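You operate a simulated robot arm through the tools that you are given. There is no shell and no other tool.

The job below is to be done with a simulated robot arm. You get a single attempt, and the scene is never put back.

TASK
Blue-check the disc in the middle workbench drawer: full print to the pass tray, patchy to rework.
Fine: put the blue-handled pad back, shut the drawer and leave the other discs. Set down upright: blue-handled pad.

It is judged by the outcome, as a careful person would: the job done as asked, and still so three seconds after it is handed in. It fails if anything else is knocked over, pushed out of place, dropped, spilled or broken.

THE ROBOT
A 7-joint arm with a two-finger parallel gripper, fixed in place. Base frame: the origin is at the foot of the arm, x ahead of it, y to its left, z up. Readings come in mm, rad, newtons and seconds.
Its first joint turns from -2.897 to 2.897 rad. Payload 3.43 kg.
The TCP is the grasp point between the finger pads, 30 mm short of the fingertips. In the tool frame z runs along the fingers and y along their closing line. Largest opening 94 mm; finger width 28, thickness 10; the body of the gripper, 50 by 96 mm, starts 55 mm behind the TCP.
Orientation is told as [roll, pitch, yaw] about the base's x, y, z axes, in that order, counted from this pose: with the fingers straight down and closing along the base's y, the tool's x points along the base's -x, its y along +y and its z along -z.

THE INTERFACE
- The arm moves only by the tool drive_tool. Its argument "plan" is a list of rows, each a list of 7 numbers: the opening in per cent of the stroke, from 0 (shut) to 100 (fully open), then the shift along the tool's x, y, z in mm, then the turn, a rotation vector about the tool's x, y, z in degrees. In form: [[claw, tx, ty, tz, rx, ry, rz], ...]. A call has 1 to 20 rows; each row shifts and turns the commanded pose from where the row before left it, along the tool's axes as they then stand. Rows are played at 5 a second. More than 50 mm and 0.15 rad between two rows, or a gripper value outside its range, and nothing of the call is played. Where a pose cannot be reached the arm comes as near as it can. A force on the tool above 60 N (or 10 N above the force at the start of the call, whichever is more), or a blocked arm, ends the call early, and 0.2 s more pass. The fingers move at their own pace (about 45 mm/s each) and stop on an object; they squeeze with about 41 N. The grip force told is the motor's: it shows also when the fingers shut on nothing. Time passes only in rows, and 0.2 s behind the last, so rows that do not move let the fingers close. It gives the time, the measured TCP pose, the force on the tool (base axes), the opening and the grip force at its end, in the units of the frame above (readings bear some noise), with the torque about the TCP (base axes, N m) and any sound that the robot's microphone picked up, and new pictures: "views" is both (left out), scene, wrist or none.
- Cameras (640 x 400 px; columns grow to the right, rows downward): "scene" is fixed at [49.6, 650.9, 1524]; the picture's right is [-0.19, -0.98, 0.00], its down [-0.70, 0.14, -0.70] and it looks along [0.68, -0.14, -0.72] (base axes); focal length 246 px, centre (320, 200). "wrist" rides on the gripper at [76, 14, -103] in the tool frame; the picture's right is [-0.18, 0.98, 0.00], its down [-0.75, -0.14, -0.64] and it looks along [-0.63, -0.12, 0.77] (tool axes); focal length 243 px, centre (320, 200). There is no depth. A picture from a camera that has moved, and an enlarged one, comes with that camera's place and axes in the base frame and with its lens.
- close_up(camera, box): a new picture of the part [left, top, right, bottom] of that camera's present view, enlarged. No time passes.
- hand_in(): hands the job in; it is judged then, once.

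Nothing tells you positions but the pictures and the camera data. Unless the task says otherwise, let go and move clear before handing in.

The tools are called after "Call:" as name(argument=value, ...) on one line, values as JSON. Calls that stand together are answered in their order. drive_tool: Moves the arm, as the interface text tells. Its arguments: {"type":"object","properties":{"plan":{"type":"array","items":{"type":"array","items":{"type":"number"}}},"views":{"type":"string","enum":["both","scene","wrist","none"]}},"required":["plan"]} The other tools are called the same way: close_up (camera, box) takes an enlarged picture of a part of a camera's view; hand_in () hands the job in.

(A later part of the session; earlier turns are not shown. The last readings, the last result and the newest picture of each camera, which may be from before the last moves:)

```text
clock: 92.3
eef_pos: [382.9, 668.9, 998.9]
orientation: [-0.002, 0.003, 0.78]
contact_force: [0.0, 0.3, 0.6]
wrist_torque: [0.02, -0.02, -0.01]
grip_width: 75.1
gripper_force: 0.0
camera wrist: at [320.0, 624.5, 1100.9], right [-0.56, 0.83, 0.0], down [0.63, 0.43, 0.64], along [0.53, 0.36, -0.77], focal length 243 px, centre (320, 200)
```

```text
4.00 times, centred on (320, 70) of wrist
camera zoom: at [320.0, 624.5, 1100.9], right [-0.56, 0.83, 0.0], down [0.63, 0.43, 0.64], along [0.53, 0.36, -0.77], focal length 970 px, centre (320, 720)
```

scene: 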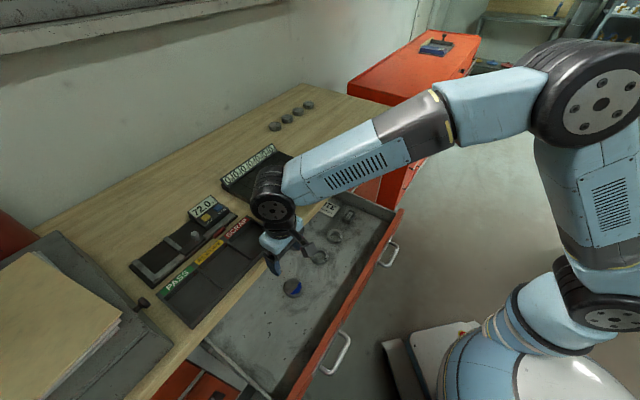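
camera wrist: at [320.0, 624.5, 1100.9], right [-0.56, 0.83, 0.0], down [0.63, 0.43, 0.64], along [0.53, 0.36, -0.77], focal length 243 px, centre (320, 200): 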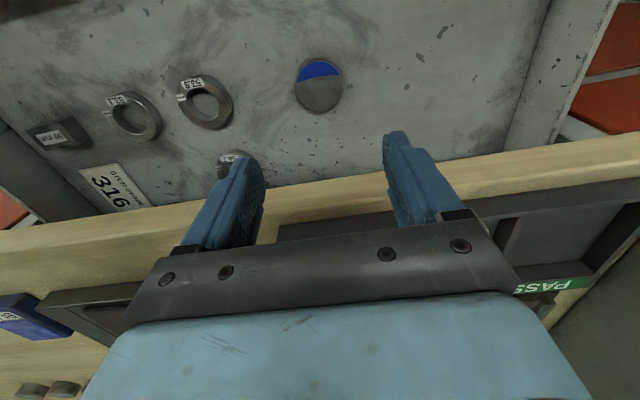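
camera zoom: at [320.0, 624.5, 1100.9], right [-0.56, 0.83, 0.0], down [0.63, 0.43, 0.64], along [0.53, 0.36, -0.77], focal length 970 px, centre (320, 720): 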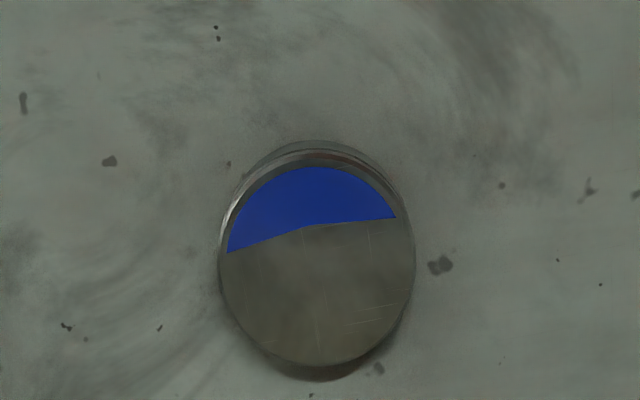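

Call:
drive_tool(plan=[[80, 2.5, -0.8, 20, 0, 0, 0], [80, 0, 0, 35, 0, 0, 0], [80, 0, 0, 35, 0, 0, 0], [80, 0, 0, 30, 0, 0, 0], [80, 0, 0, 20, 0, 0, 0], [80, 0, 0, 9, 0, 0, 0], [80, 0, 0, 0, 0, 0, 0], [80, 0, 0, 0, 0, 0, 0]], views="both")

Call:
close_up(camera="wrist", box=[220, 90, 420, 215])

Call:
close_up(camera="scene", box=[230, 235, 326, 295])

```text
clock: 94.1
eef_pos: [381.0, 663.5, 850.9]
orientation: [-0.002, 0.0, 0.781]
contact_force: [-0.1, 0.0, -0.4]
wrist_torque: [-0.02, 0.01, 0.02]
grip_width: 75.1
gripper_force: 0.1
camera wrist: at [317.3, 619.4, 952.0], right [-0.56, 0.83, 0.0], down [0.63, 0.43, 0.64], along [0.53, 0.36, -0.77], focal length 243 px, centre (320, 200)
```

scene: 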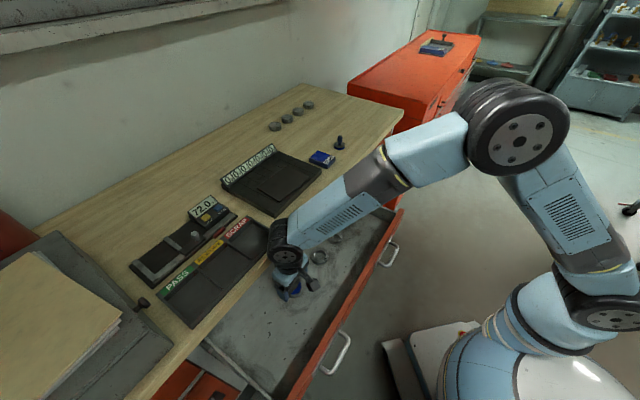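
wrist: 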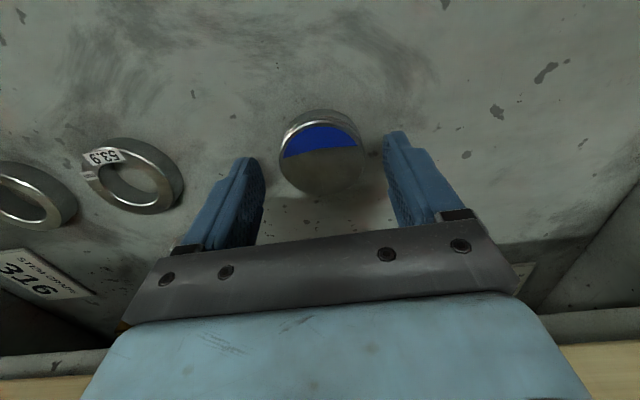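

```text
3.20 times, centred on (320, 152) of wrist
camera zoom: at [317.3, 619.4, 952.0], right [-0.56, 0.83, 0.0], down [0.63, 0.43, 0.64], along [0.53, 0.36, -0.77], focal length 776 px, centre (320, 352)
```

zoom: 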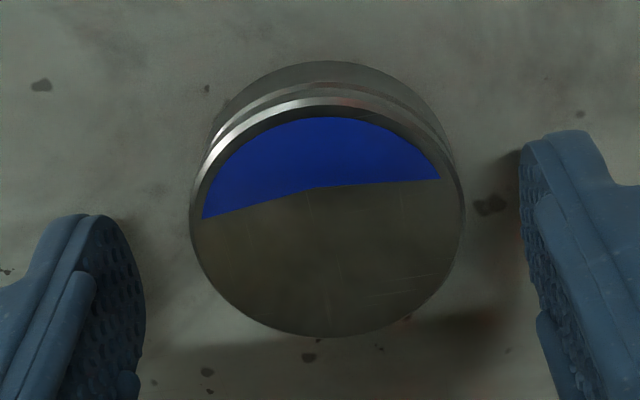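

```text
6.67 times, centred on (278, 265) of scene
camera zoom: at [49.6, 650.9, 1524.0], right [-0.19, -0.98, 0.0], down [-0.7, 0.14, -0.7], along [0.68, -0.14, -0.72], focal length 1640 px, centre (600, -233)
```

zoom: 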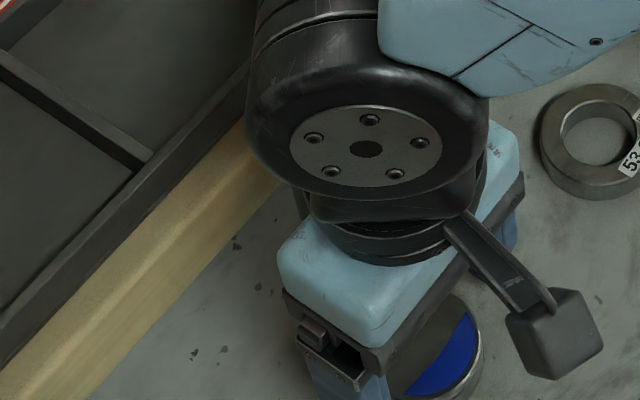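

Call:
drive_tool(plan=[[80, 0, 1.3, 5, 0, 0, 0], [80, 0, 0, 5, 0, 0, 0], [80, 0, 0, 3.5, 0, 0, 0], [80, 0, 0, 0, 0, 0, 0]], views="wrist")

Call:
close_up(camera="wrist", box=[220, 90, 420, 215])

```text
clock: 95.1
eef_pos: [380.5, 664.9, 838.2]
orientation: [-0.002, 0.002, 0.782]
contact_force: [0.6, -0.4, 0.4]
wrist_torque: [0.0, -0.02, 0.01]
grip_width: 75.1
gripper_force: 0.0
camera wrist: at [317.2, 621.2, 938.6], right [-0.56, 0.83, 0.0], down [0.63, 0.43, 0.64], along [0.53, 0.36, -0.77], focal length 243 px, centre (320, 200)
```

wrist: 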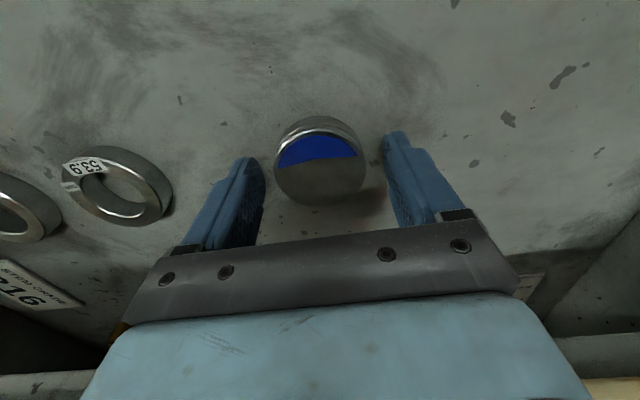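

```text
3.20 times, centred on (320, 152) of wrist
camera zoom: at [317.2, 621.2, 938.6], right [-0.56, 0.83, 0.0], down [0.63, 0.43, 0.64], along [0.53, 0.36, -0.77], focal length 776 px, centre (320, 352)
```

zoom: 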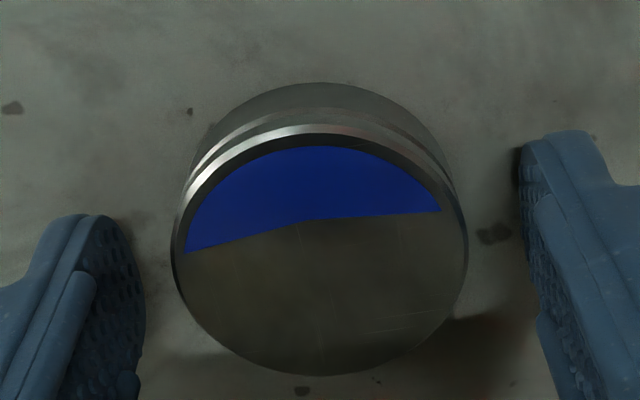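

Call:
drive_tool(plan=[[80, 0, 0, 2.5, 0, 0, 0], [80, 0, 0, 0, 0, 0, 0], [0, 0, 0, 0, 0, 0, 0], [0, 0, 0, 0, 0, 0, 0], [0, 0, 0, 0, 0, 0, 0], [0, 0, 0, 0, 0, 0, 0], [0, 0, 0, 0, 0, 0, 0]], views="wrist")

Call:
close_up(camera="wrist", box=[220, 90, 420, 215])

```text
clock: 96.7
eef_pos: [381.1, 664.8, 834.3]
orientation: [-0.003, 0.002, 0.78]
contact_force: [-0.6, 0.3, 0.0]
wrist_torque: [0.05, 0.07, 0.04]
grip_width: 53.3
gripper_force: 41.1
camera wrist: at [317.3, 620.7, 936.1], right [-0.56, 0.83, 0.0], down [0.63, 0.43, 0.64], along [0.53, 0.36, -0.77], focal length 243 px, centre (320, 200)
```

wrist: 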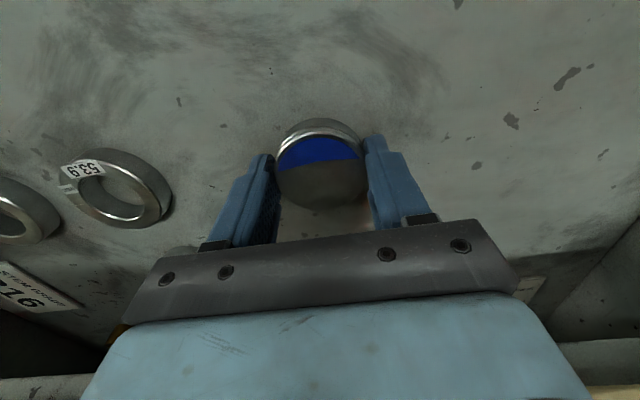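

```text
3.20 times, centred on (320, 152) of wrist
camera zoom: at [317.3, 620.7, 936.1], right [-0.56, 0.83, 0.0], down [0.63, 0.43, 0.64], along [0.53, 0.36, -0.77], focal length 776 px, centre (320, 352)
```

zoom: 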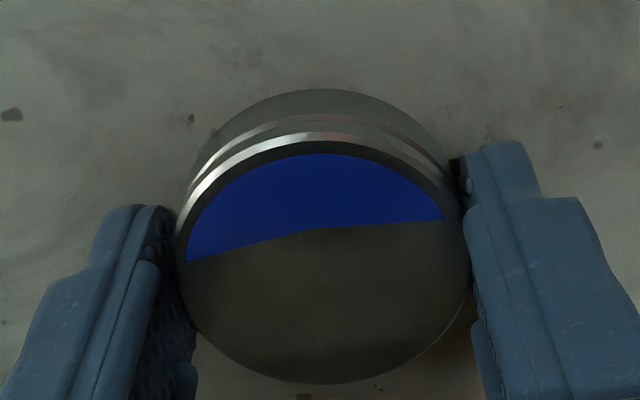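

The disc is gripped at 53.3 mm. I'll lift slowly and check the hold.

Call:
drive_tool(plan=[[0, 0, 0, -2, 0, 0, 0], [0, 0, 0, -3, 0, 0, 0], [0, 0, 0, -4, 0, 0, 0], [0, 0, 0, -6, 0, 0, 0], [0, 0, 0, -6, 0, 0, 0], [0, 0, 0, -4, 0, 0, 0], [0, 0, 0, 0, 0, 0, 0]], views="wrist")

```text
clock: 98.3
eef_pos: [381.8, 665.0, 860.2]
orientation: [-0.001, 0.001, 0.782]
contact_force: [0.4, -0.1, -4.0]
wrist_torque: [-0.02, 0.02, -0.01]
grip_width: 53.4
gripper_force: 40.8
camera wrist: at [317.4, 621.4, 960.9], right [-0.56, 0.83, 0.0], down [0.63, 0.43, 0.64], along [0.53, 0.36, -0.77], focal length 243 px, centre (320, 200)
```

wrist: 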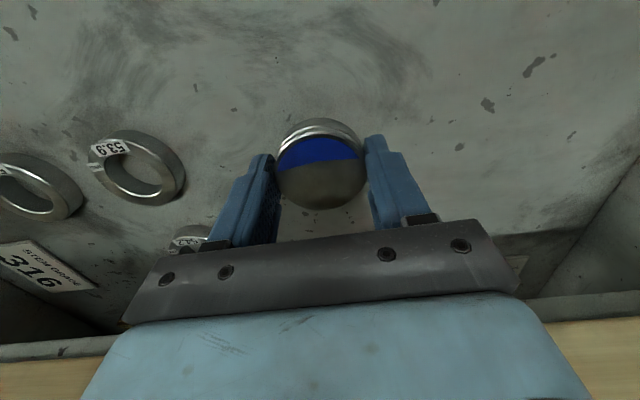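

Call:
drive_tool(plan=[[0, 0, 0, -4, 0, 0, 0], [0, 0, 0, -8, 0, 0, 0], [0, 0, 0, -12, 0, 0, 0], [0, 0, 0, -16, 0, 0, 0], [0, 0, 0, -19, 0, 0, 0], [0, 0, 0, -20, 0, 0, 0], [0, 0, 0, -20, 0, 0, 0], [0, 0, 0, -20, 0, 0, 0], [0, 0, 0, -20, 0, 0, 0], [0, 0, 0, -17, 0, 0, 0], [0, 0, 0, -14, 0, 0, 0], [0, 0, 0, -10, 0, 0, 0], [0, 0, 0, -6, 0, 0, 0], [0, 0, 0, -3, 0, 0, 0], [0, 0, 0, 0, 0, 0, 0]], views="both")

Call:
close_up(camera="scene", box=[130, 180, 322, 300])

```text
clock: 101.5
eef_pos: [380.7, 664.7, 1048.8]
orientation: [-0.002, 0.002, 0.781]
contact_force: [0.7, -0.7, -3.4]
wrist_torque: [0.02, 0.01, -0.02]
grip_width: 53.2
gripper_force: 41.0
camera wrist: at [317.3, 621.0, 1150.0], right [-0.56, 0.83, 0.0], down [0.63, 0.43, 0.64], along [0.53, 0.36, -0.77], focal length 243 px, centre (320, 200)
```

scene: 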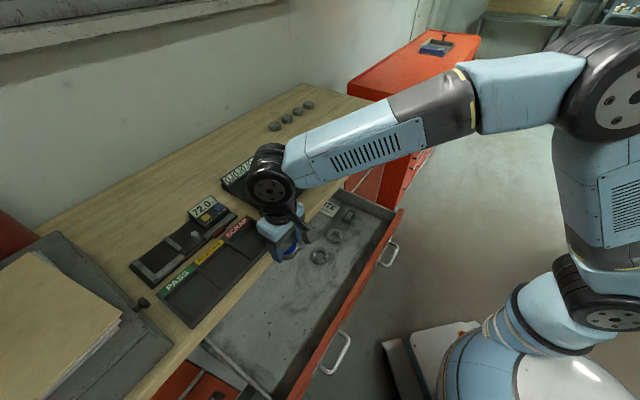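
wrist: 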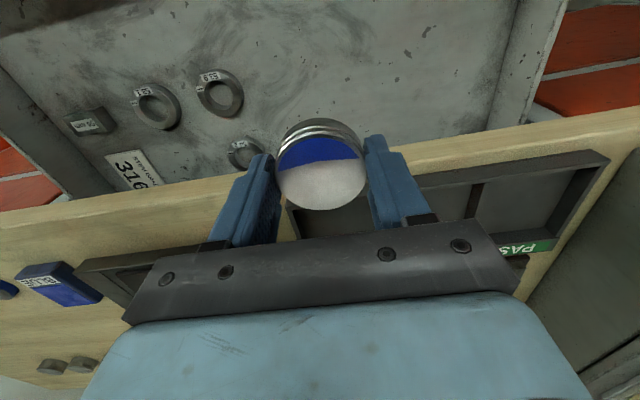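

```text
3.33 times, centred on (226, 240) of scene
camera zoom: at [49.6, 650.9, 1524.0], right [-0.19, -0.98, 0.0], down [-0.7, 0.14, -0.7], along [0.68, -0.14, -0.72], focal length 820 px, centre (633, 67)
```

zoom: 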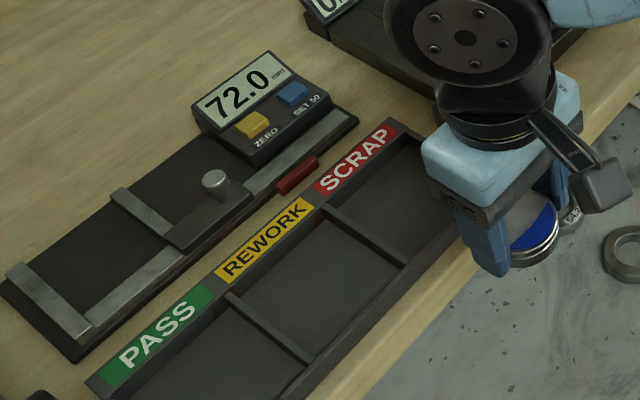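

The disc is held securely. I'll carry it over the REWORK compartment and check alignment.

Call:
drive_tool(plan=[[0, -4.8, 3.6, 0, 0, 0, 0], [0, -9.7, 7.1, 0, 0, 0, 0], [0, -14.5, 10.7, 0, 0, 0, 0], [0, -17.7, 13.1, 0, 0, 0, 0], [0, -19.4, 14.2, 0, 0, 0, 0], [0, -17.7, 13.1, 0, 0, 0, 0], [0, -16.1, 11.9, 0, 0, 0, 0], [0, -12.9, 9.5, 0, 0, 0, 0], [0, -8.9, 6.5, 0, 0, 0, 0], [0, -5.6, 4.2, 0, 0, 0, 0], [0, 0, 0, 0, 0, 0, 0], [0, 0, 0, 0, 0, 0, 0]], views="both")

Call:
close_up(camera="wrist", box=[160, 0, 480, 200])

Call:
close_up(camera="scene", box=[150, 190, 310, 290])

```text
clock: 104.1
eef_pos: [405.3, 822.1, 1050.1]
orientation: [-0.002, 0.001, 0.779]
contact_force: [-0.4, 0.8, -3.8]
wrist_torque: [-0.01, -0.01, -0.03]
grip_width: 53.5
gripper_force: 41.2
camera wrist: at [341.7, 777.9, 1150.5], right [-0.56, 0.83, 0.0], down [0.63, 0.43, 0.64], along [0.53, 0.36, -0.77], focal length 243 px, centre (320, 200)
```

scene: 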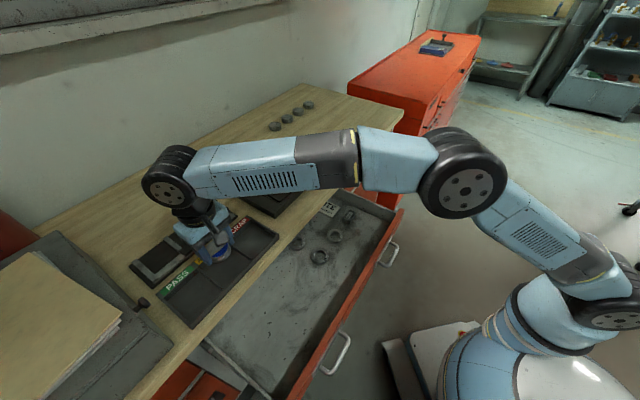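
wrist: 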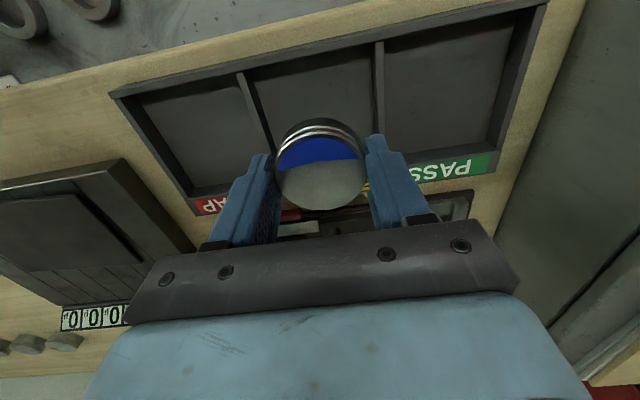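

```text
2.00 times, centred on (320, 100) of wrist
camera zoom: at [341.7, 777.9, 1150.5], right [-0.56, 0.83, 0.0], down [0.63, 0.43, 0.64], along [0.53, 0.36, -0.77], focal length 485 px, centre (320, 400)
```

zoom: 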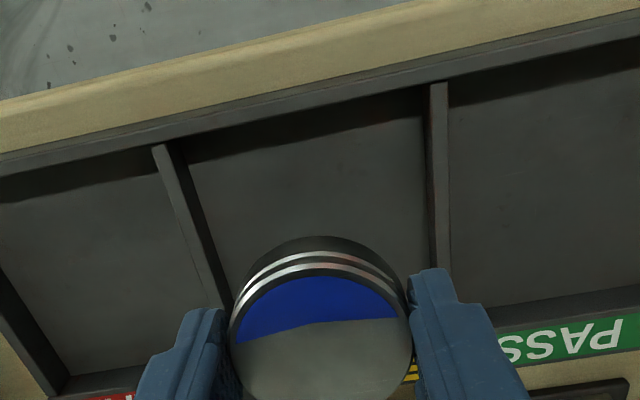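

```text
4.00 times, centred on (230, 240) of scene
camera zoom: at [49.6, 650.9, 1524.0], right [-0.19, -0.98, 0.0], down [-0.7, 0.14, -0.7], along [0.68, -0.14, -0.72], focal length 984 px, centre (680, 40)
```

zoom: 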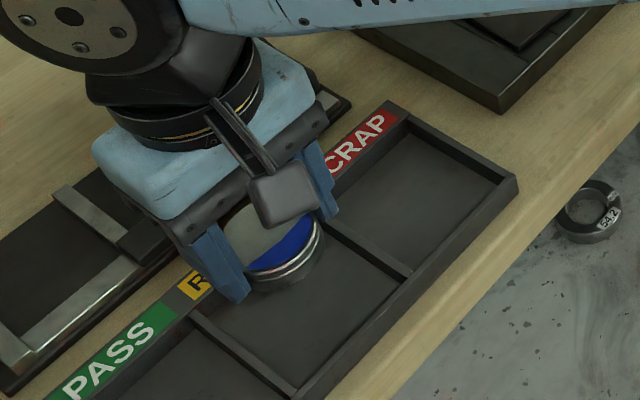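

REWORK's interior spans about l=251…338 and n=831…908, and the disc hangs over its centre. I'll lower it gently.

Call:
drive_tool(plan=[[0, -1, 0, 4, 0, 0, 0], [0, -1, 0, 8, 0, 0, 0], [0, 0, 0, 11, 0, 0, 0], [0, 0, 0, 11, 0, 0, 0], [0, 0, 0, 8, 0, 0, 0], [0, 0, 0, 5, 0, 0, 0], [0, 0, 0, 3, 0, 0, 0], [0, 0, 0, 0, 0, 0, 0]], views="both")

Call:
close_up(camera="wrist", box=[160, 40, 480, 240])

Call:
close_up(camera="scene", box=[170, 220, 290, 295])

```text
clock: 105.9
eef_pos: [406.3, 821.6, 999.1]
orientation: [0.0, 0.003, 0.78]
contact_force: [0.0, -0.7, -3.1]
wrist_torque: [-0.01, 0.03, -0.02]
grip_width: 53.2
gripper_force: 40.9
camera wrist: at [343.8, 778.2, 1100.4], right [-0.56, 0.83, 0.0], down [0.63, 0.43, 0.64], along [0.53, 0.36, -0.77], focal length 243 px, centre (320, 200)
```

scene: 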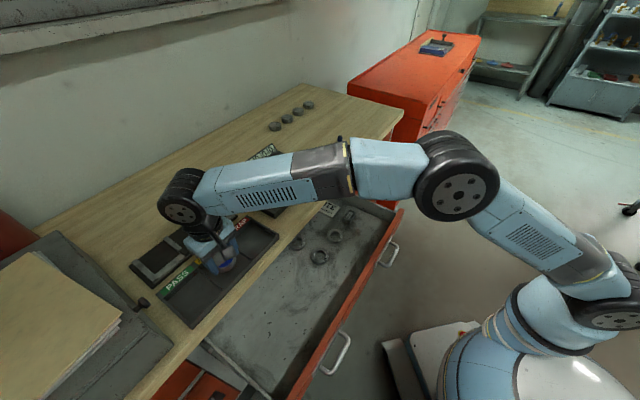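
wrist: 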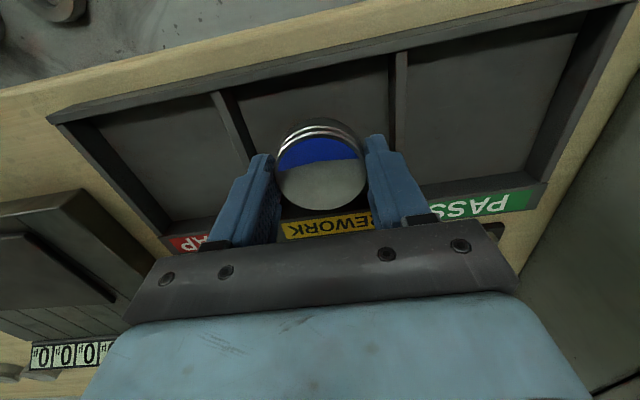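

```text
2.00 times, centred on (320, 140) of wrist
camera zoom: at [343.8, 778.2, 1100.4], right [-0.56, 0.83, 0.0], down [0.63, 0.43, 0.64], along [0.53, 0.36, -0.77], focal length 485 px, centre (320, 320)
```

zoom: 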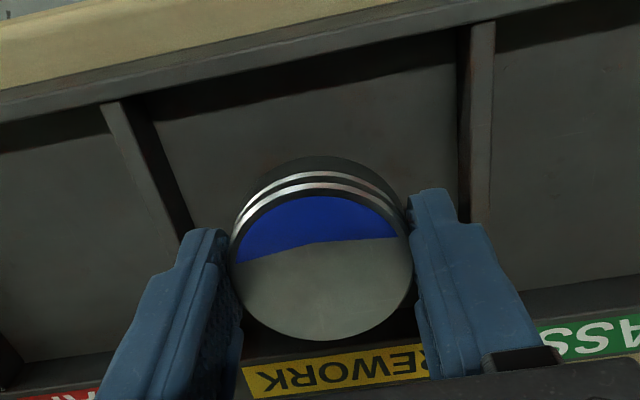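

```text
5.33 times, centred on (230, 258) of scene
camera zoom: at [49.6, 650.9, 1524.0], right [-0.19, -0.98, 0.0], down [-0.7, 0.14, -0.7], along [0.68, -0.14, -0.72], focal length 1312 px, centre (800, -107)
```

zoom: 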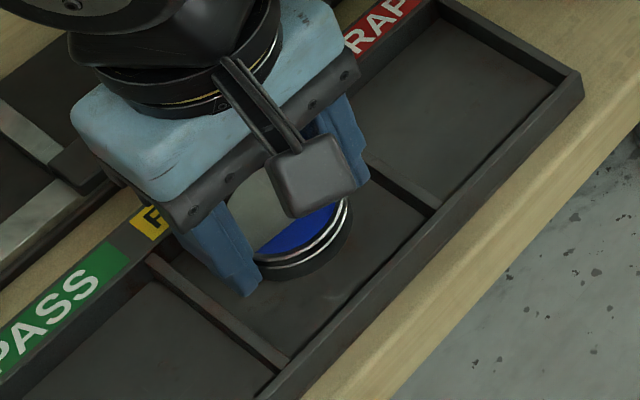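

Call:
close_up(camera="wrist", box=[200, 80, 300, 180])

Call:
close_up(camera="wrist", box=[340, 60, 440, 160])

```text
4.00 times, centred on (250, 130) of wrist
camera zoom: at [343.8, 778.2, 1100.4], right [-0.56, 0.83, 0.0], down [0.63, 0.43, 0.64], along [0.53, 0.36, -0.77], focal length 970 px, centre (600, 480)
```

zoom: 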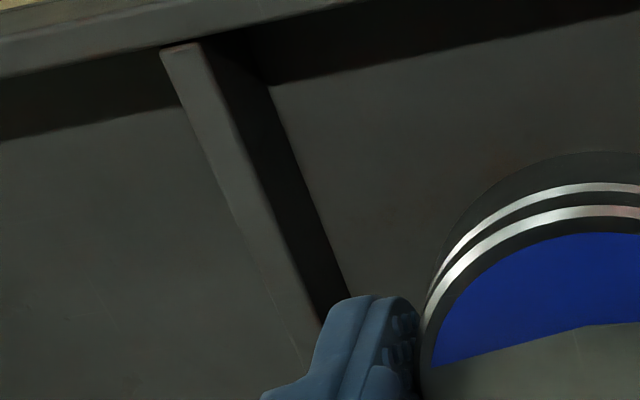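

```text
4.00 times, centred on (390, 110) of wrist
camera zoom: at [343.8, 778.2, 1100.4], right [-0.56, 0.83, 0.0], down [0.63, 0.43, 0.64], along [0.53, 0.36, -0.77], focal length 970 px, centre (40, 560)
```

zoom: 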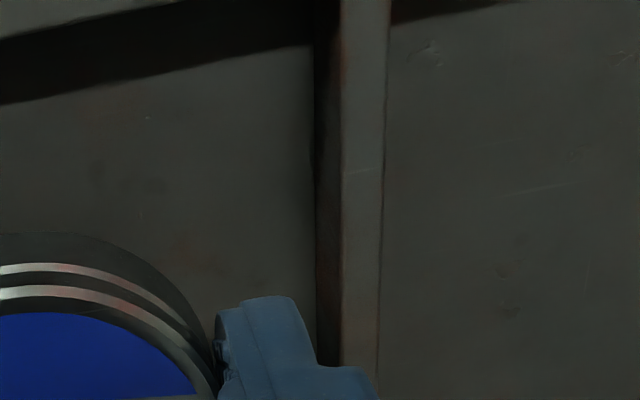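

Both finger margins to the dividers are about 7 mm, so I'll lower on.

Call:
drive_tool(plan=[[0, 0, 0, 4, 0, 0, 0], [0, 0, 0, 3, 0, 0, 0], [0, 0, 0, 0, 0, 0, 0]], views="none")

Call:
drive_tool(plan=[[0, 0, 0, 2, 0, 0, 0], [0, 0, 0, 1, 0, 0, 0], [0, 0, 0, 0, 0, 0, 0]], views="none")

```text
clock: 106.7
eef_pos: [406.6, 821.7, 993.1]
orientation: [-0.003, 0.001, 0.781]
contact_force: [-0.9, -0.4, -3.9]
wrist_torque: [0.02, -0.01, 0.01]
grip_width: 53.3
gripper_force: 40.7
```

```text
clock: 107.5
eef_pos: [407.9, 822.2, 987.9]
orientation: [-0.003, 0.001, 0.781]
contact_force: [0.4, -0.6, -4.2]
wrist_torque: [-0.01, -0.01, -0.02]
grip_width: 53.1
gripper_force: 40.8
```

Call:
drive_tool(plan=[[0, 0, 0, 1, 0, 0, 0], [0, 0, 0, 0.5, 0, 0, 0], [0, 0, 0, 0, 0, 0, 0]], views="wrist")

Call:
close_up(camera="scene", box=[180, 230, 276, 290])

```text
clock: 108.3
eef_pos: [405.8, 821.6, 987.7]
orientation: [-0.002, 0.001, 0.783]
contact_force: [-0.2, 0.0, -2.5]
wrist_torque: [0.0, -0.01, 0.03]
grip_width: 53.0
gripper_force: 41.2
camera wrist: at [343.0, 778.5, 1088.7], right [-0.56, 0.83, 0.0], down [0.63, 0.43, 0.64], along [0.53, 0.36, -0.77], focal length 243 px, centre (320, 200)
```

wrist: 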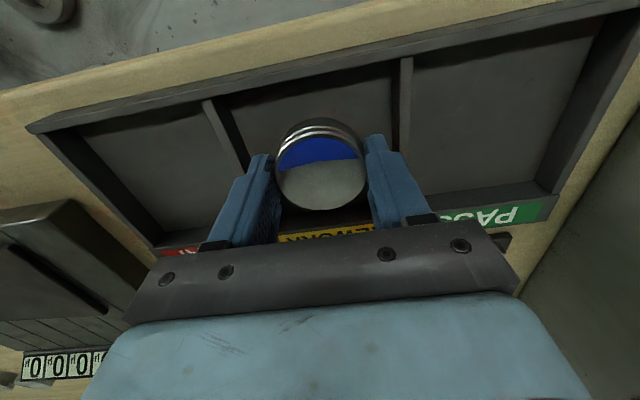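

```text
6.67 times, centred on (228, 260) of scene
camera zoom: at [49.6, 650.9, 1524.0], right [-0.19, -0.98, 0.0], down [-0.7, 0.14, -0.7], along [0.68, -0.14, -0.72], focal length 1640 px, centre (933, -200)
```

zoom: 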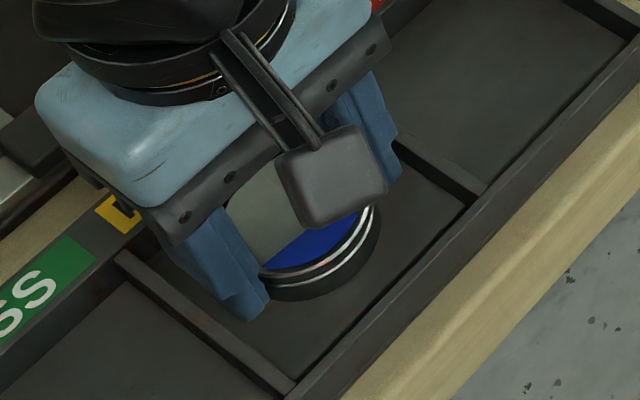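

Call:
drive_tool(plan=[[0, 0, 0, 1.2, 0, 0, 0], [0, 0, 0, 0, 0, 0, 0]], views="none")

Call:
drive_tool(plan=[[0, 0, 0, 1.2, 0, 0, 0], [0, 0, 0, 0, 0, 0, 0]], views="none")

```text
clock: 108.9
eef_pos: [406.5, 821.1, 986.5]
orientation: [-0.002, 0.0, 0.78]
contact_force: [1.4, -0.9, 3.8]
wrist_torque: [-0.02, 0.16, 0.03]
grip_width: 53.4
gripper_force: 41.1
```

```text
clock: 109.5
eef_pos: [406.2, 822.5, 986.7]
orientation: [0.0, 0.001, 0.78]
contact_force: [3.4, 4.4, 19.2]
wrist_torque: [-0.34, 0.03, 0.08]
grip_width: 53.5
gripper_force: 40.9
```

The disc is resting on the REWORK floor. I'll ease the pressure, open just enough inside the compartment, and rise straight up.

Call:
drive_tool(plan=[[0, 0, 0, -1.2, 0, 0, 0], [60, 0, 0, 0, 0, 0, 0], [63, 0, 0, 0, 0, 0, 0], [63, 0, 0, 0, 0, 0, 0], [63, 0, 0, -2, 0, 0, 0], [63, 0, 0, -5, 0, 0, 0], [63, 0, 0, -10, 0, 0, 0], [63, 0, 0, -15, 0, 0, 0], [63, 0, 0, -25, 0, 0, 0], [63, 0, 0, -30, 0, 0, 0], [63, 0, 0, 0, 0, 0, 0]], views="both")

Call:
close_up(camera="wrist", box=[200, 20, 440, 170])

Call:
close_up(camera="scene", box=[170, 220, 290, 295])

```text
clock: 111.9
eef_pos: [405.5, 823.1, 1072.2]
orientation: [-0.003, 0.002, 0.781]
contact_force: [0.2, 0.3, -0.4]
wrist_torque: [-0.03, -0.02, -0.01]
grip_width: 59.2
gripper_force: 0.0
camera wrist: at [342.4, 778.5, 1173.9], right [-0.56, 0.83, 0.0], down [0.63, 0.43, 0.64], along [0.53, 0.36, -0.77], focal length 243 px, centre (320, 200)
```

scene: 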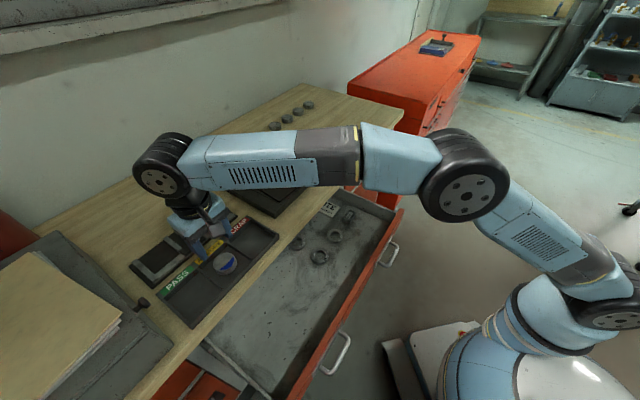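
wrist: 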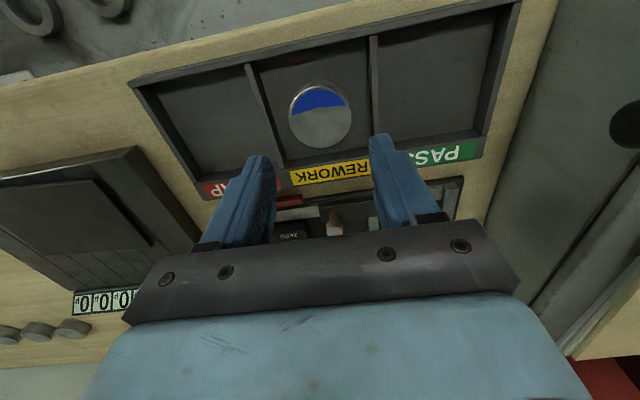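

```text
2.67 times, centred on (320, 95) of wrist
camera zoom: at [342.4, 778.5, 1173.9], right [-0.56, 0.83, 0.0], down [0.63, 0.43, 0.64], along [0.53, 0.36, -0.77], focal length 647 px, centre (320, 480)
```

zoom: 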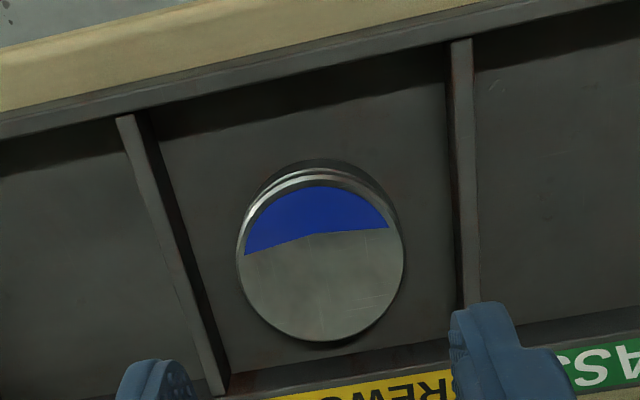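

```text
5.33 times, centred on (230, 258) of scene
camera zoom: at [49.6, 650.9, 1524.0], right [-0.19, -0.98, 0.0], down [-0.7, 0.14, -0.7], along [0.68, -0.14, -0.72], focal length 1312 px, centre (800, -107)
```

zoom: 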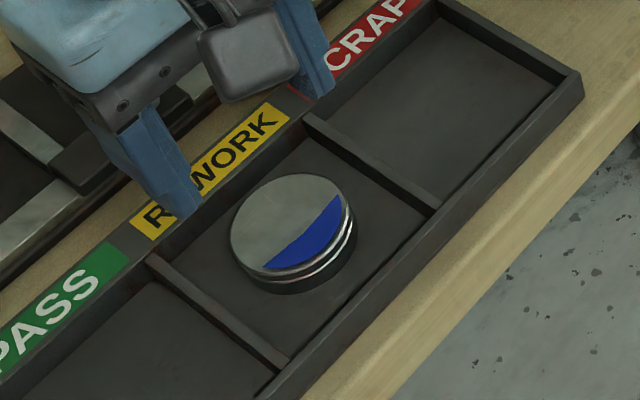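

The disc sits flat in REWORK. Last step is shutting the drawer, by reversing the opening sequence, so I'll move back over handle B's standby spot.

Call:
drive_tool(plan=[[63, 15, -16, 0, 0, 0, 0], [50, 30.4, -31.65, 2.1, 0, 0, 0], [36, 30.4, -31.65, 2.1, 0, 0, 0], [36, 30.4, -31.65, 2.1, 0, 0, 0], [36, 30.4, -31.65, 2.1, 0, 0, 0], [36, 30.4, -31.65, 2.1, 0, 0, 0], [36, 30.4, -31.65, 2.1, 0, 0, 0], [36, 30.4, -31.65, 2.1, 0, 0, 0], [36, 30.4, -31.65, 2.1, 0, 0, 0], [36, 30.4, -31.65, 2.1, 0, 0, 0], [36, 30.4, -31.65, 2.1, 0, 0, 0], [36, 15.3, -15.7, 2, 0, 0, 0], [36, 0, 0, 0, 0, 0, 0], [36, 0, 0, 0, 0, 0, 0]], views="both")

Call:
close_up(camera="scene", box=[340, 190, 436, 250])

```text
clock: 114.9
eef_pos: [413.0, 339.1, 1050.9]
orientation: [-0.003, 0.004, 0.778]
contact_force: [-0.3, 0.2, -1.0]
wrist_torque: [-0.01, 0.0, -0.01]
grip_width: 34.0
gripper_force: 0.0
camera wrist: at [350.6, 296.6, 1152.1], right [-0.56, 0.83, 0.0], down [0.63, 0.43, 0.64], along [0.53, 0.36, -0.77], focal length 243 px, centre (320, 200)
```

scene: 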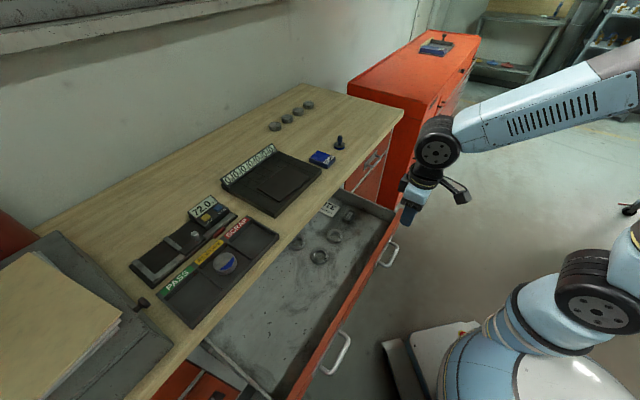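
wrist: 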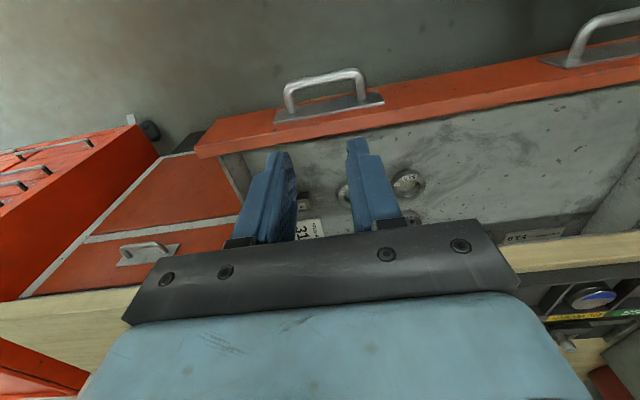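

```text
6.67 times, centred on (388, 220) of scene
camera zoom: at [49.6, 650.9, 1524.0], right [-0.19, -0.98, 0.0], down [-0.7, 0.14, -0.7], along [0.68, -0.14, -0.72], focal length 1640 px, centre (-133, 67)
```

zoom: 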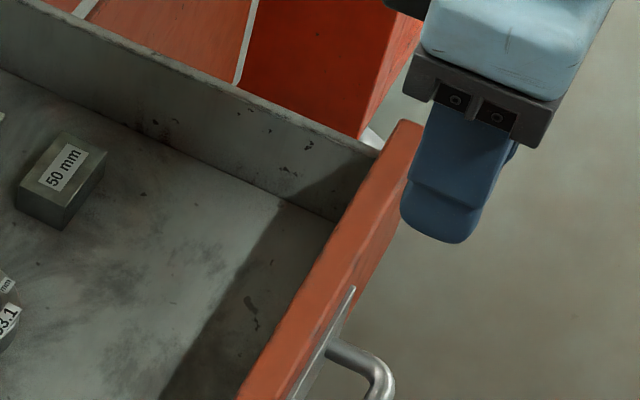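

Call:
drive_tool(plan=[[36, 0, 0, 0, 0, 0, -8.2], [36, 0, 0, 0, 0, 0, -8.2], [36, 0, 0, 0, 0, 0, -8.2], [36, 0, 0, 0, 0, 0, -8.2], [36, 0, 0, 0, 0, 0, -8.2], [36, 0, 0, 0, 0, 0, -8.2], [36, 0, 0, 0, 0, 0, -8.2], [36, 0, 0, 0, 0, 0, -8.2], [36, 0, 0, 0, 0, 0, -8.2], [36, 0, 0, 0, 0, 0, -8.2], [36, 0, 0, 0, 0, 0, -8.2], [36, 0, 0, 0, 7.7, 0, 0], [36, 0, 0, 0, 7.7, 0, 0], [36, 0, 10.6, 38.6, 0, 0, 0], [36, 0, 10.6, 38.6, 0, 0, 0], [36, 0, 10.6, 38.6, 0, 0, 0], [36, 0, 0, 0, 0, 0, 0], [36, 0, 0, 0, 0, 0, 0]], views="both")

Call:
close_up(camera="wrist", box=[200, 20, 440, 170])

Call:
close_up(camera="scene", box=[340, 210, 436, 270])

```text
clock: 118.7
eef_pos: [415.9, 339.3, 930.6]
orientation: [-0.268, 0.002, 2.353]
contact_force: [0.4, -0.5, 1.0]
wrist_torque: [0.02, 0.02, 0.02]
grip_width: 33.7
gripper_force: 0.0
camera wrist: at [440.6, 257.0, 1024.7], right [-0.8, -0.54, -0.26], down [-0.56, 0.51, 0.66], along [-0.22, 0.67, -0.71], focal length 243 px, centre (320, 200)
```

scene: 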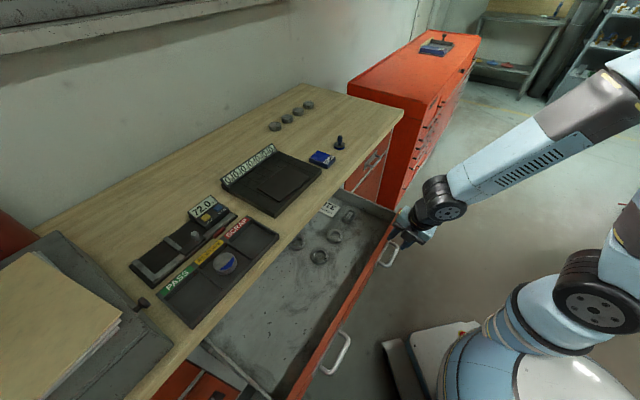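
wrist: 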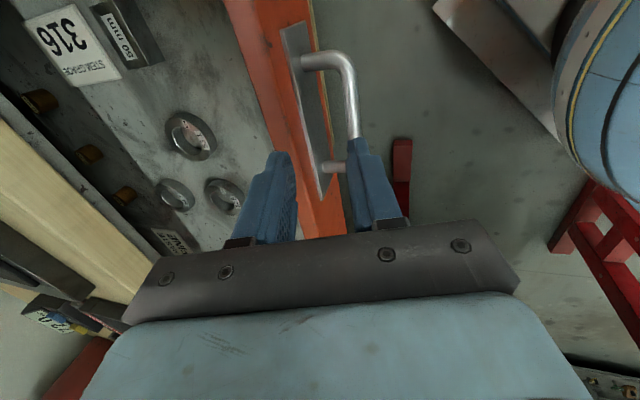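

```text
2.67 times, centred on (320, 95) of wrist
camera zoom: at [440.6, 257.0, 1024.7], right [-0.8, -0.54, -0.26], down [-0.56, 0.51, 0.66], along [-0.22, 0.67, -0.71], focal length 647 px, centre (320, 480)
```

zoom: 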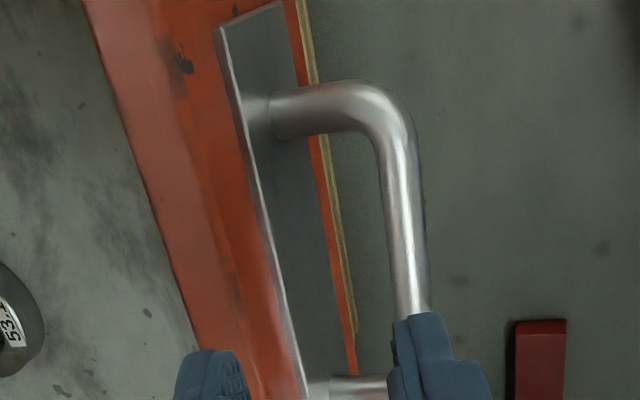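

```text
6.67 times, centred on (388, 240) of scene
camera zoom: at [49.6, 650.9, 1524.0], right [-0.19, -0.98, 0.0], down [-0.7, 0.14, -0.7], along [0.68, -0.14, -0.72], focal length 1640 px, centre (-133, -67)
```

zoom: 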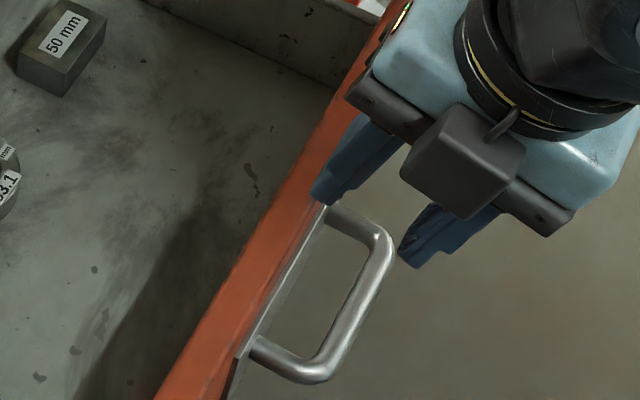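

Call:
drive_tool(plan=[[36, 0, 12.1, 38.6, 0, 0, 0], [36, 0, 0, 0, 0, 0, 0]], views="wrist")

Call:
close_up(camera="wrist", box=[220, 60, 420, 185])

Call:
close_up(camera="scene", box=[340, 220, 436, 280])

```text
clock: 119.1
eef_pos: [417.1, 342.0, 903.2]
orientation: [-0.283, 0.0, 2.352]
contact_force: [-0.5, -0.5, 0.4]
wrist_torque: [0.03, 0.02, -0.02]
grip_width: 33.8
gripper_force: 0.0
stopped in row 2: the force on the tool passed its limit at 138 N (the readings are from after the stop); the commanded pose is now the measured one
camera wrist: at [442.1, 258.1, 996.2], right [-0.8, -0.53, -0.27], down [-0.56, 0.5, 0.66], along [-0.21, 0.68, -0.7], focal length 243 px, centre (320, 200)
```

wrist: 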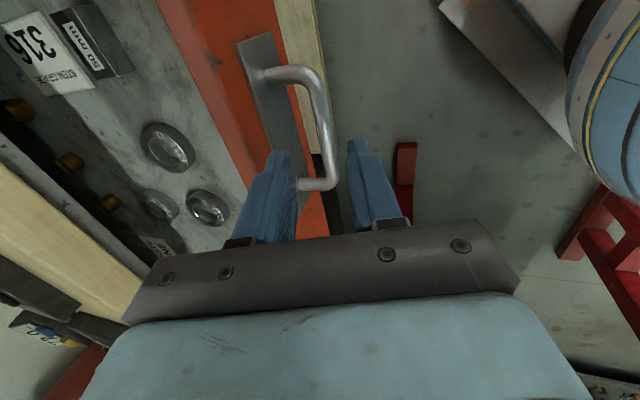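

```text
3.20 times, centred on (320, 122) of wrist
camera zoom: at [442.1, 258.1, 996.2], right [-0.8, -0.53, -0.27], down [-0.56, 0.5, 0.66], along [-0.21, 0.68, -0.7], focal length 776 px, centre (320, 448)
```

zoom: 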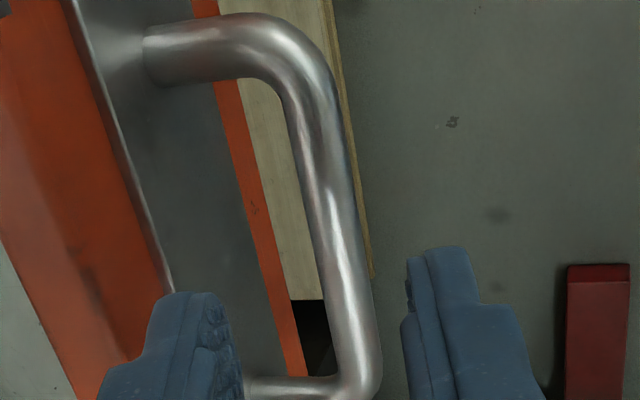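

```text
6.67 times, centred on (388, 250) of scene
camera zoom: at [49.6, 650.9, 1524.0], right [-0.19, -0.98, 0.0], down [-0.7, 0.14, -0.7], along [0.68, -0.14, -0.72], focal length 1640 px, centre (-133, -133)
```

zoom: 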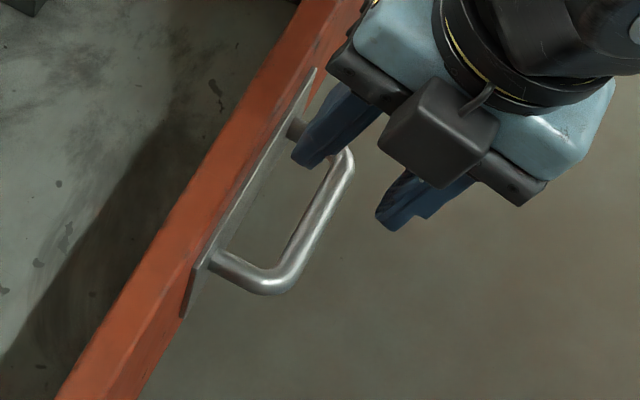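

The rear fingertip clipped the drawer's top front edge, and the drawer slid in about 20 mm. Nothing else moved, as far as I can see. I'll back up, narrow the fingers, and re-align to the bar, which is now near n≈553.

Call:
drive_tool(plan=[[28, 0, -5.3, -19.3, 0, 0, 0], [28, 0, 0, 0, 0, 0, 0], [28, 0, -5.8, 1.6, 0, 0, 0], [28, 0, -5.8, 1.6, 0, 0, 0], [28, 0, 0, 0, 0, 0, 0], [28, 0, 0, 0, 0, 0, 0]], views="both")

Call:
close_up(camera="wrist", box=[220, 60, 420, 185])

Call:
close_up(camera="scene", box=[340, 210, 436, 270])

```text
clock: 120.5
eef_pos: [427.7, 349.9, 922.8]
orientation: [-0.281, 0.0, 2.352]
contact_force: [0.1, 0.0, 0.3]
wrist_torque: [0.02, -0.02, -0.03]
grip_width: 26.1
gripper_force: 0.0
camera wrist: at [450.4, 266.2, 1016.1], right [-0.8, -0.54, -0.27], down [-0.56, 0.5, 0.66], along [-0.21, 0.68, -0.7], focal length 243 px, centre (320, 200)
```

scene: 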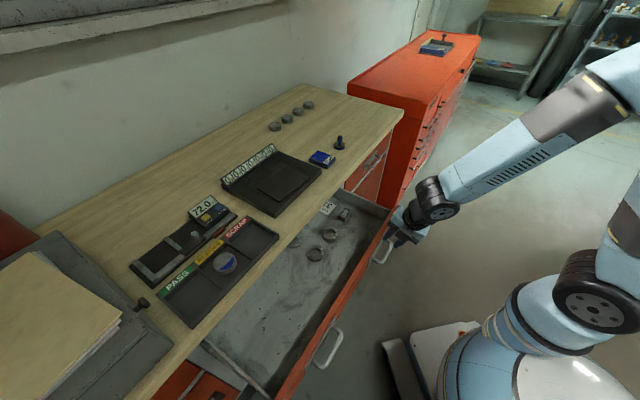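
wrist: 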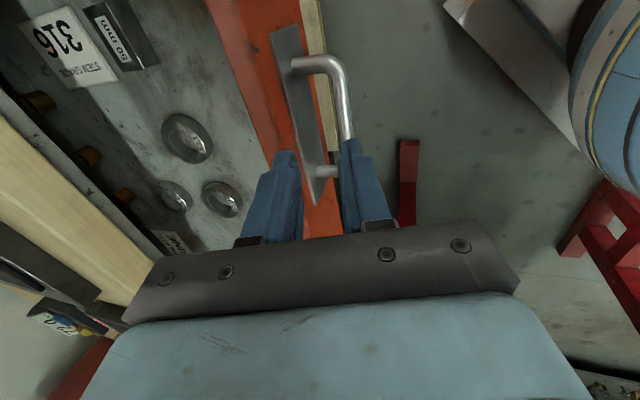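

```text
3.20 times, centred on (320, 122) of wrist
camera zoom: at [450.4, 266.2, 1016.1], right [-0.8, -0.54, -0.27], down [-0.56, 0.5, 0.66], along [-0.21, 0.68, -0.7], focal length 776 px, centre (320, 448)
```

zoom: 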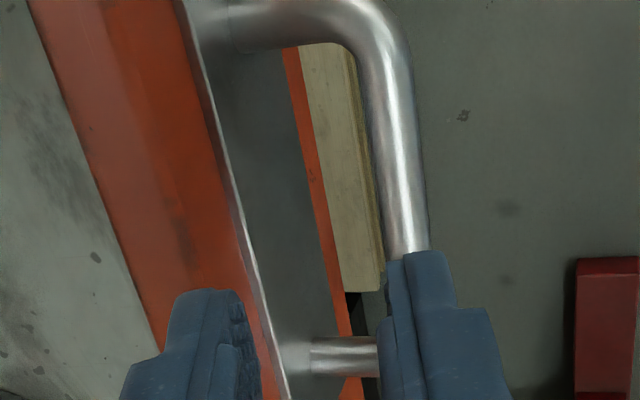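

```text
6.67 times, centred on (388, 240) of scene
camera zoom: at [49.6, 650.9, 1524.0], right [-0.19, -0.98, 0.0], down [-0.7, 0.14, -0.7], along [0.68, -0.14, -0.72], focal length 1640 px, centre (-133, -67)
```

zoom: 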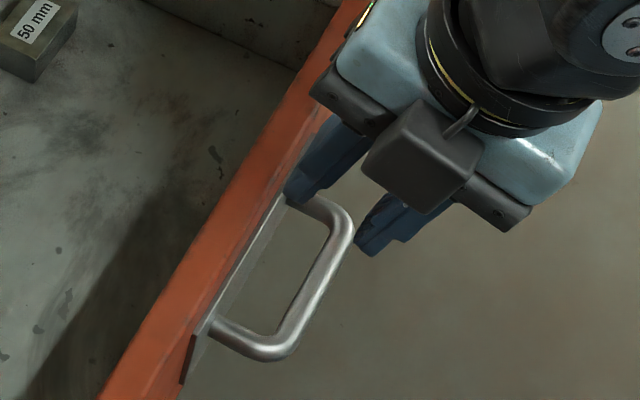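

Call:
drive_tool(plan=[[28, 0, 10.1, 15, 0, 0, 0], [28, 0, 10.1, 15, 0, 0, 0], [28, 0, 0, 0, 0, 0, 0], [28, 0, 0, 10, 0, 0, 0], [28, 0, 0, 10, 0, 0, 0], [28, 0, 0, 0, 0, 0, 0]], views="wrist")

Call:
close_up(camera="wrist", box=[220, 60, 420, 185])

Call:
close_up(camera="scene", box=[340, 210, 436, 270])

```text
clock: 121.9
eef_pos: [422.8, 346.9, 869.1]
orientation: [-0.284, -0.002, 2.352]
contact_force: [-0.7, 0.5, -0.1]
wrist_torque: [0.0, 0.01, -0.02]
grip_width: 26.0
gripper_force: 0.0
camera wrist: at [446.6, 263.9, 962.4], right [-0.8, -0.53, -0.27], down [-0.56, 0.5, 0.66], along [-0.21, 0.68, -0.7], focal length 243 px, centre (320, 200)
```

wrist: 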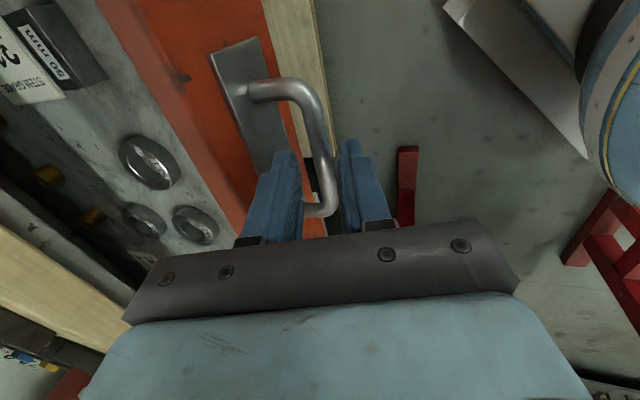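

```text
3.20 times, centred on (320, 122) of wrist
camera zoom: at [446.6, 263.9, 962.4], right [-0.8, -0.53, -0.27], down [-0.56, 0.5, 0.66], along [-0.21, 0.68, -0.7], focal length 776 px, centre (320, 448)
```

zoom: 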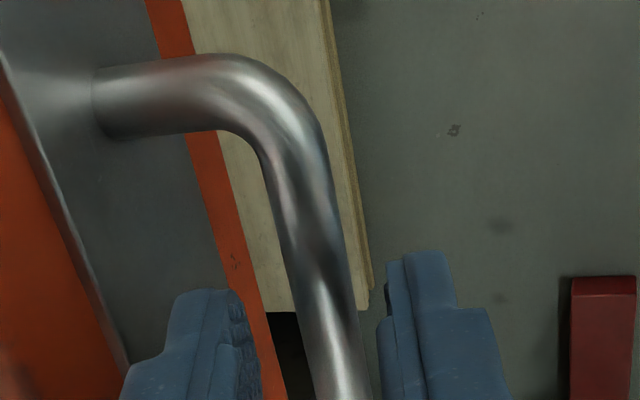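

```text
6.67 times, centred on (388, 240) of scene
camera zoom: at [49.6, 650.9, 1524.0], right [-0.19, -0.98, 0.0], down [-0.7, 0.14, -0.7], along [0.68, -0.14, -0.72], focal length 1640 px, centre (-133, -67)
```

zoom: 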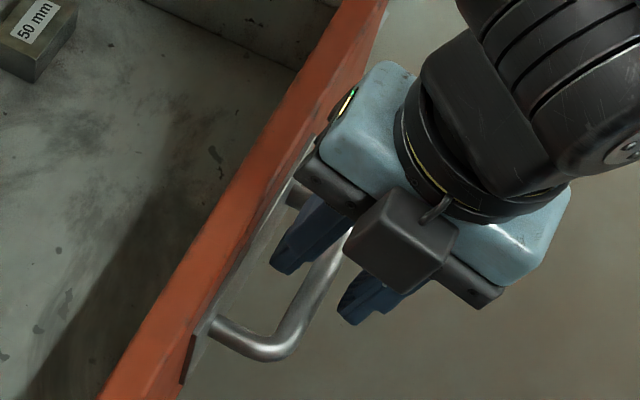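

Call:
drive_tool(plan=[[28, 0, 0, 8, 0, 0, 0], [28, 0, 0, 8, 0, 0, 0], [28, 0, 0, 0, 0, 0, 0], [0, 0, 0, 0, 0, 0, 0], [0, 0, 0, 0, 0, 0, 0], [0, 0, 0, 0, 0, 0, 0]], views="wrist")

```text
clock: 123.3
eef_pos: [426.0, 350.8, 853.4]
orientation: [-0.282, 0.0, 2.355]
contact_force: [0.3, -2.9, -2.6]
wrist_torque: [-0.37, -0.35, 1.2]
grip_width: 11.9
gripper_force: 44.8
camera wrist: at [450.5, 266.5, 947.4], right [-0.8, -0.54, -0.27], down [-0.56, 0.5, 0.66], along [-0.21, 0.68, -0.7], focal length 243 px, centre (320, 200)
```

wrist: 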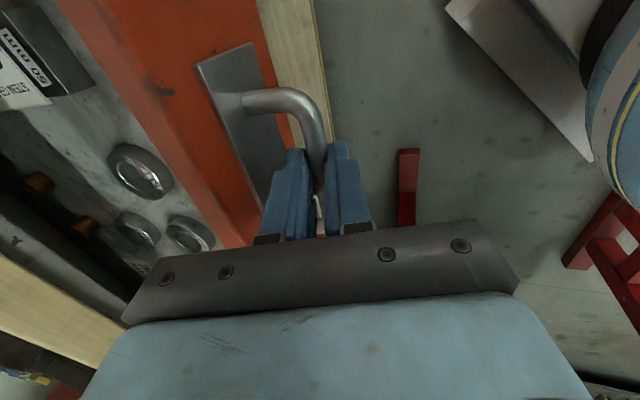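

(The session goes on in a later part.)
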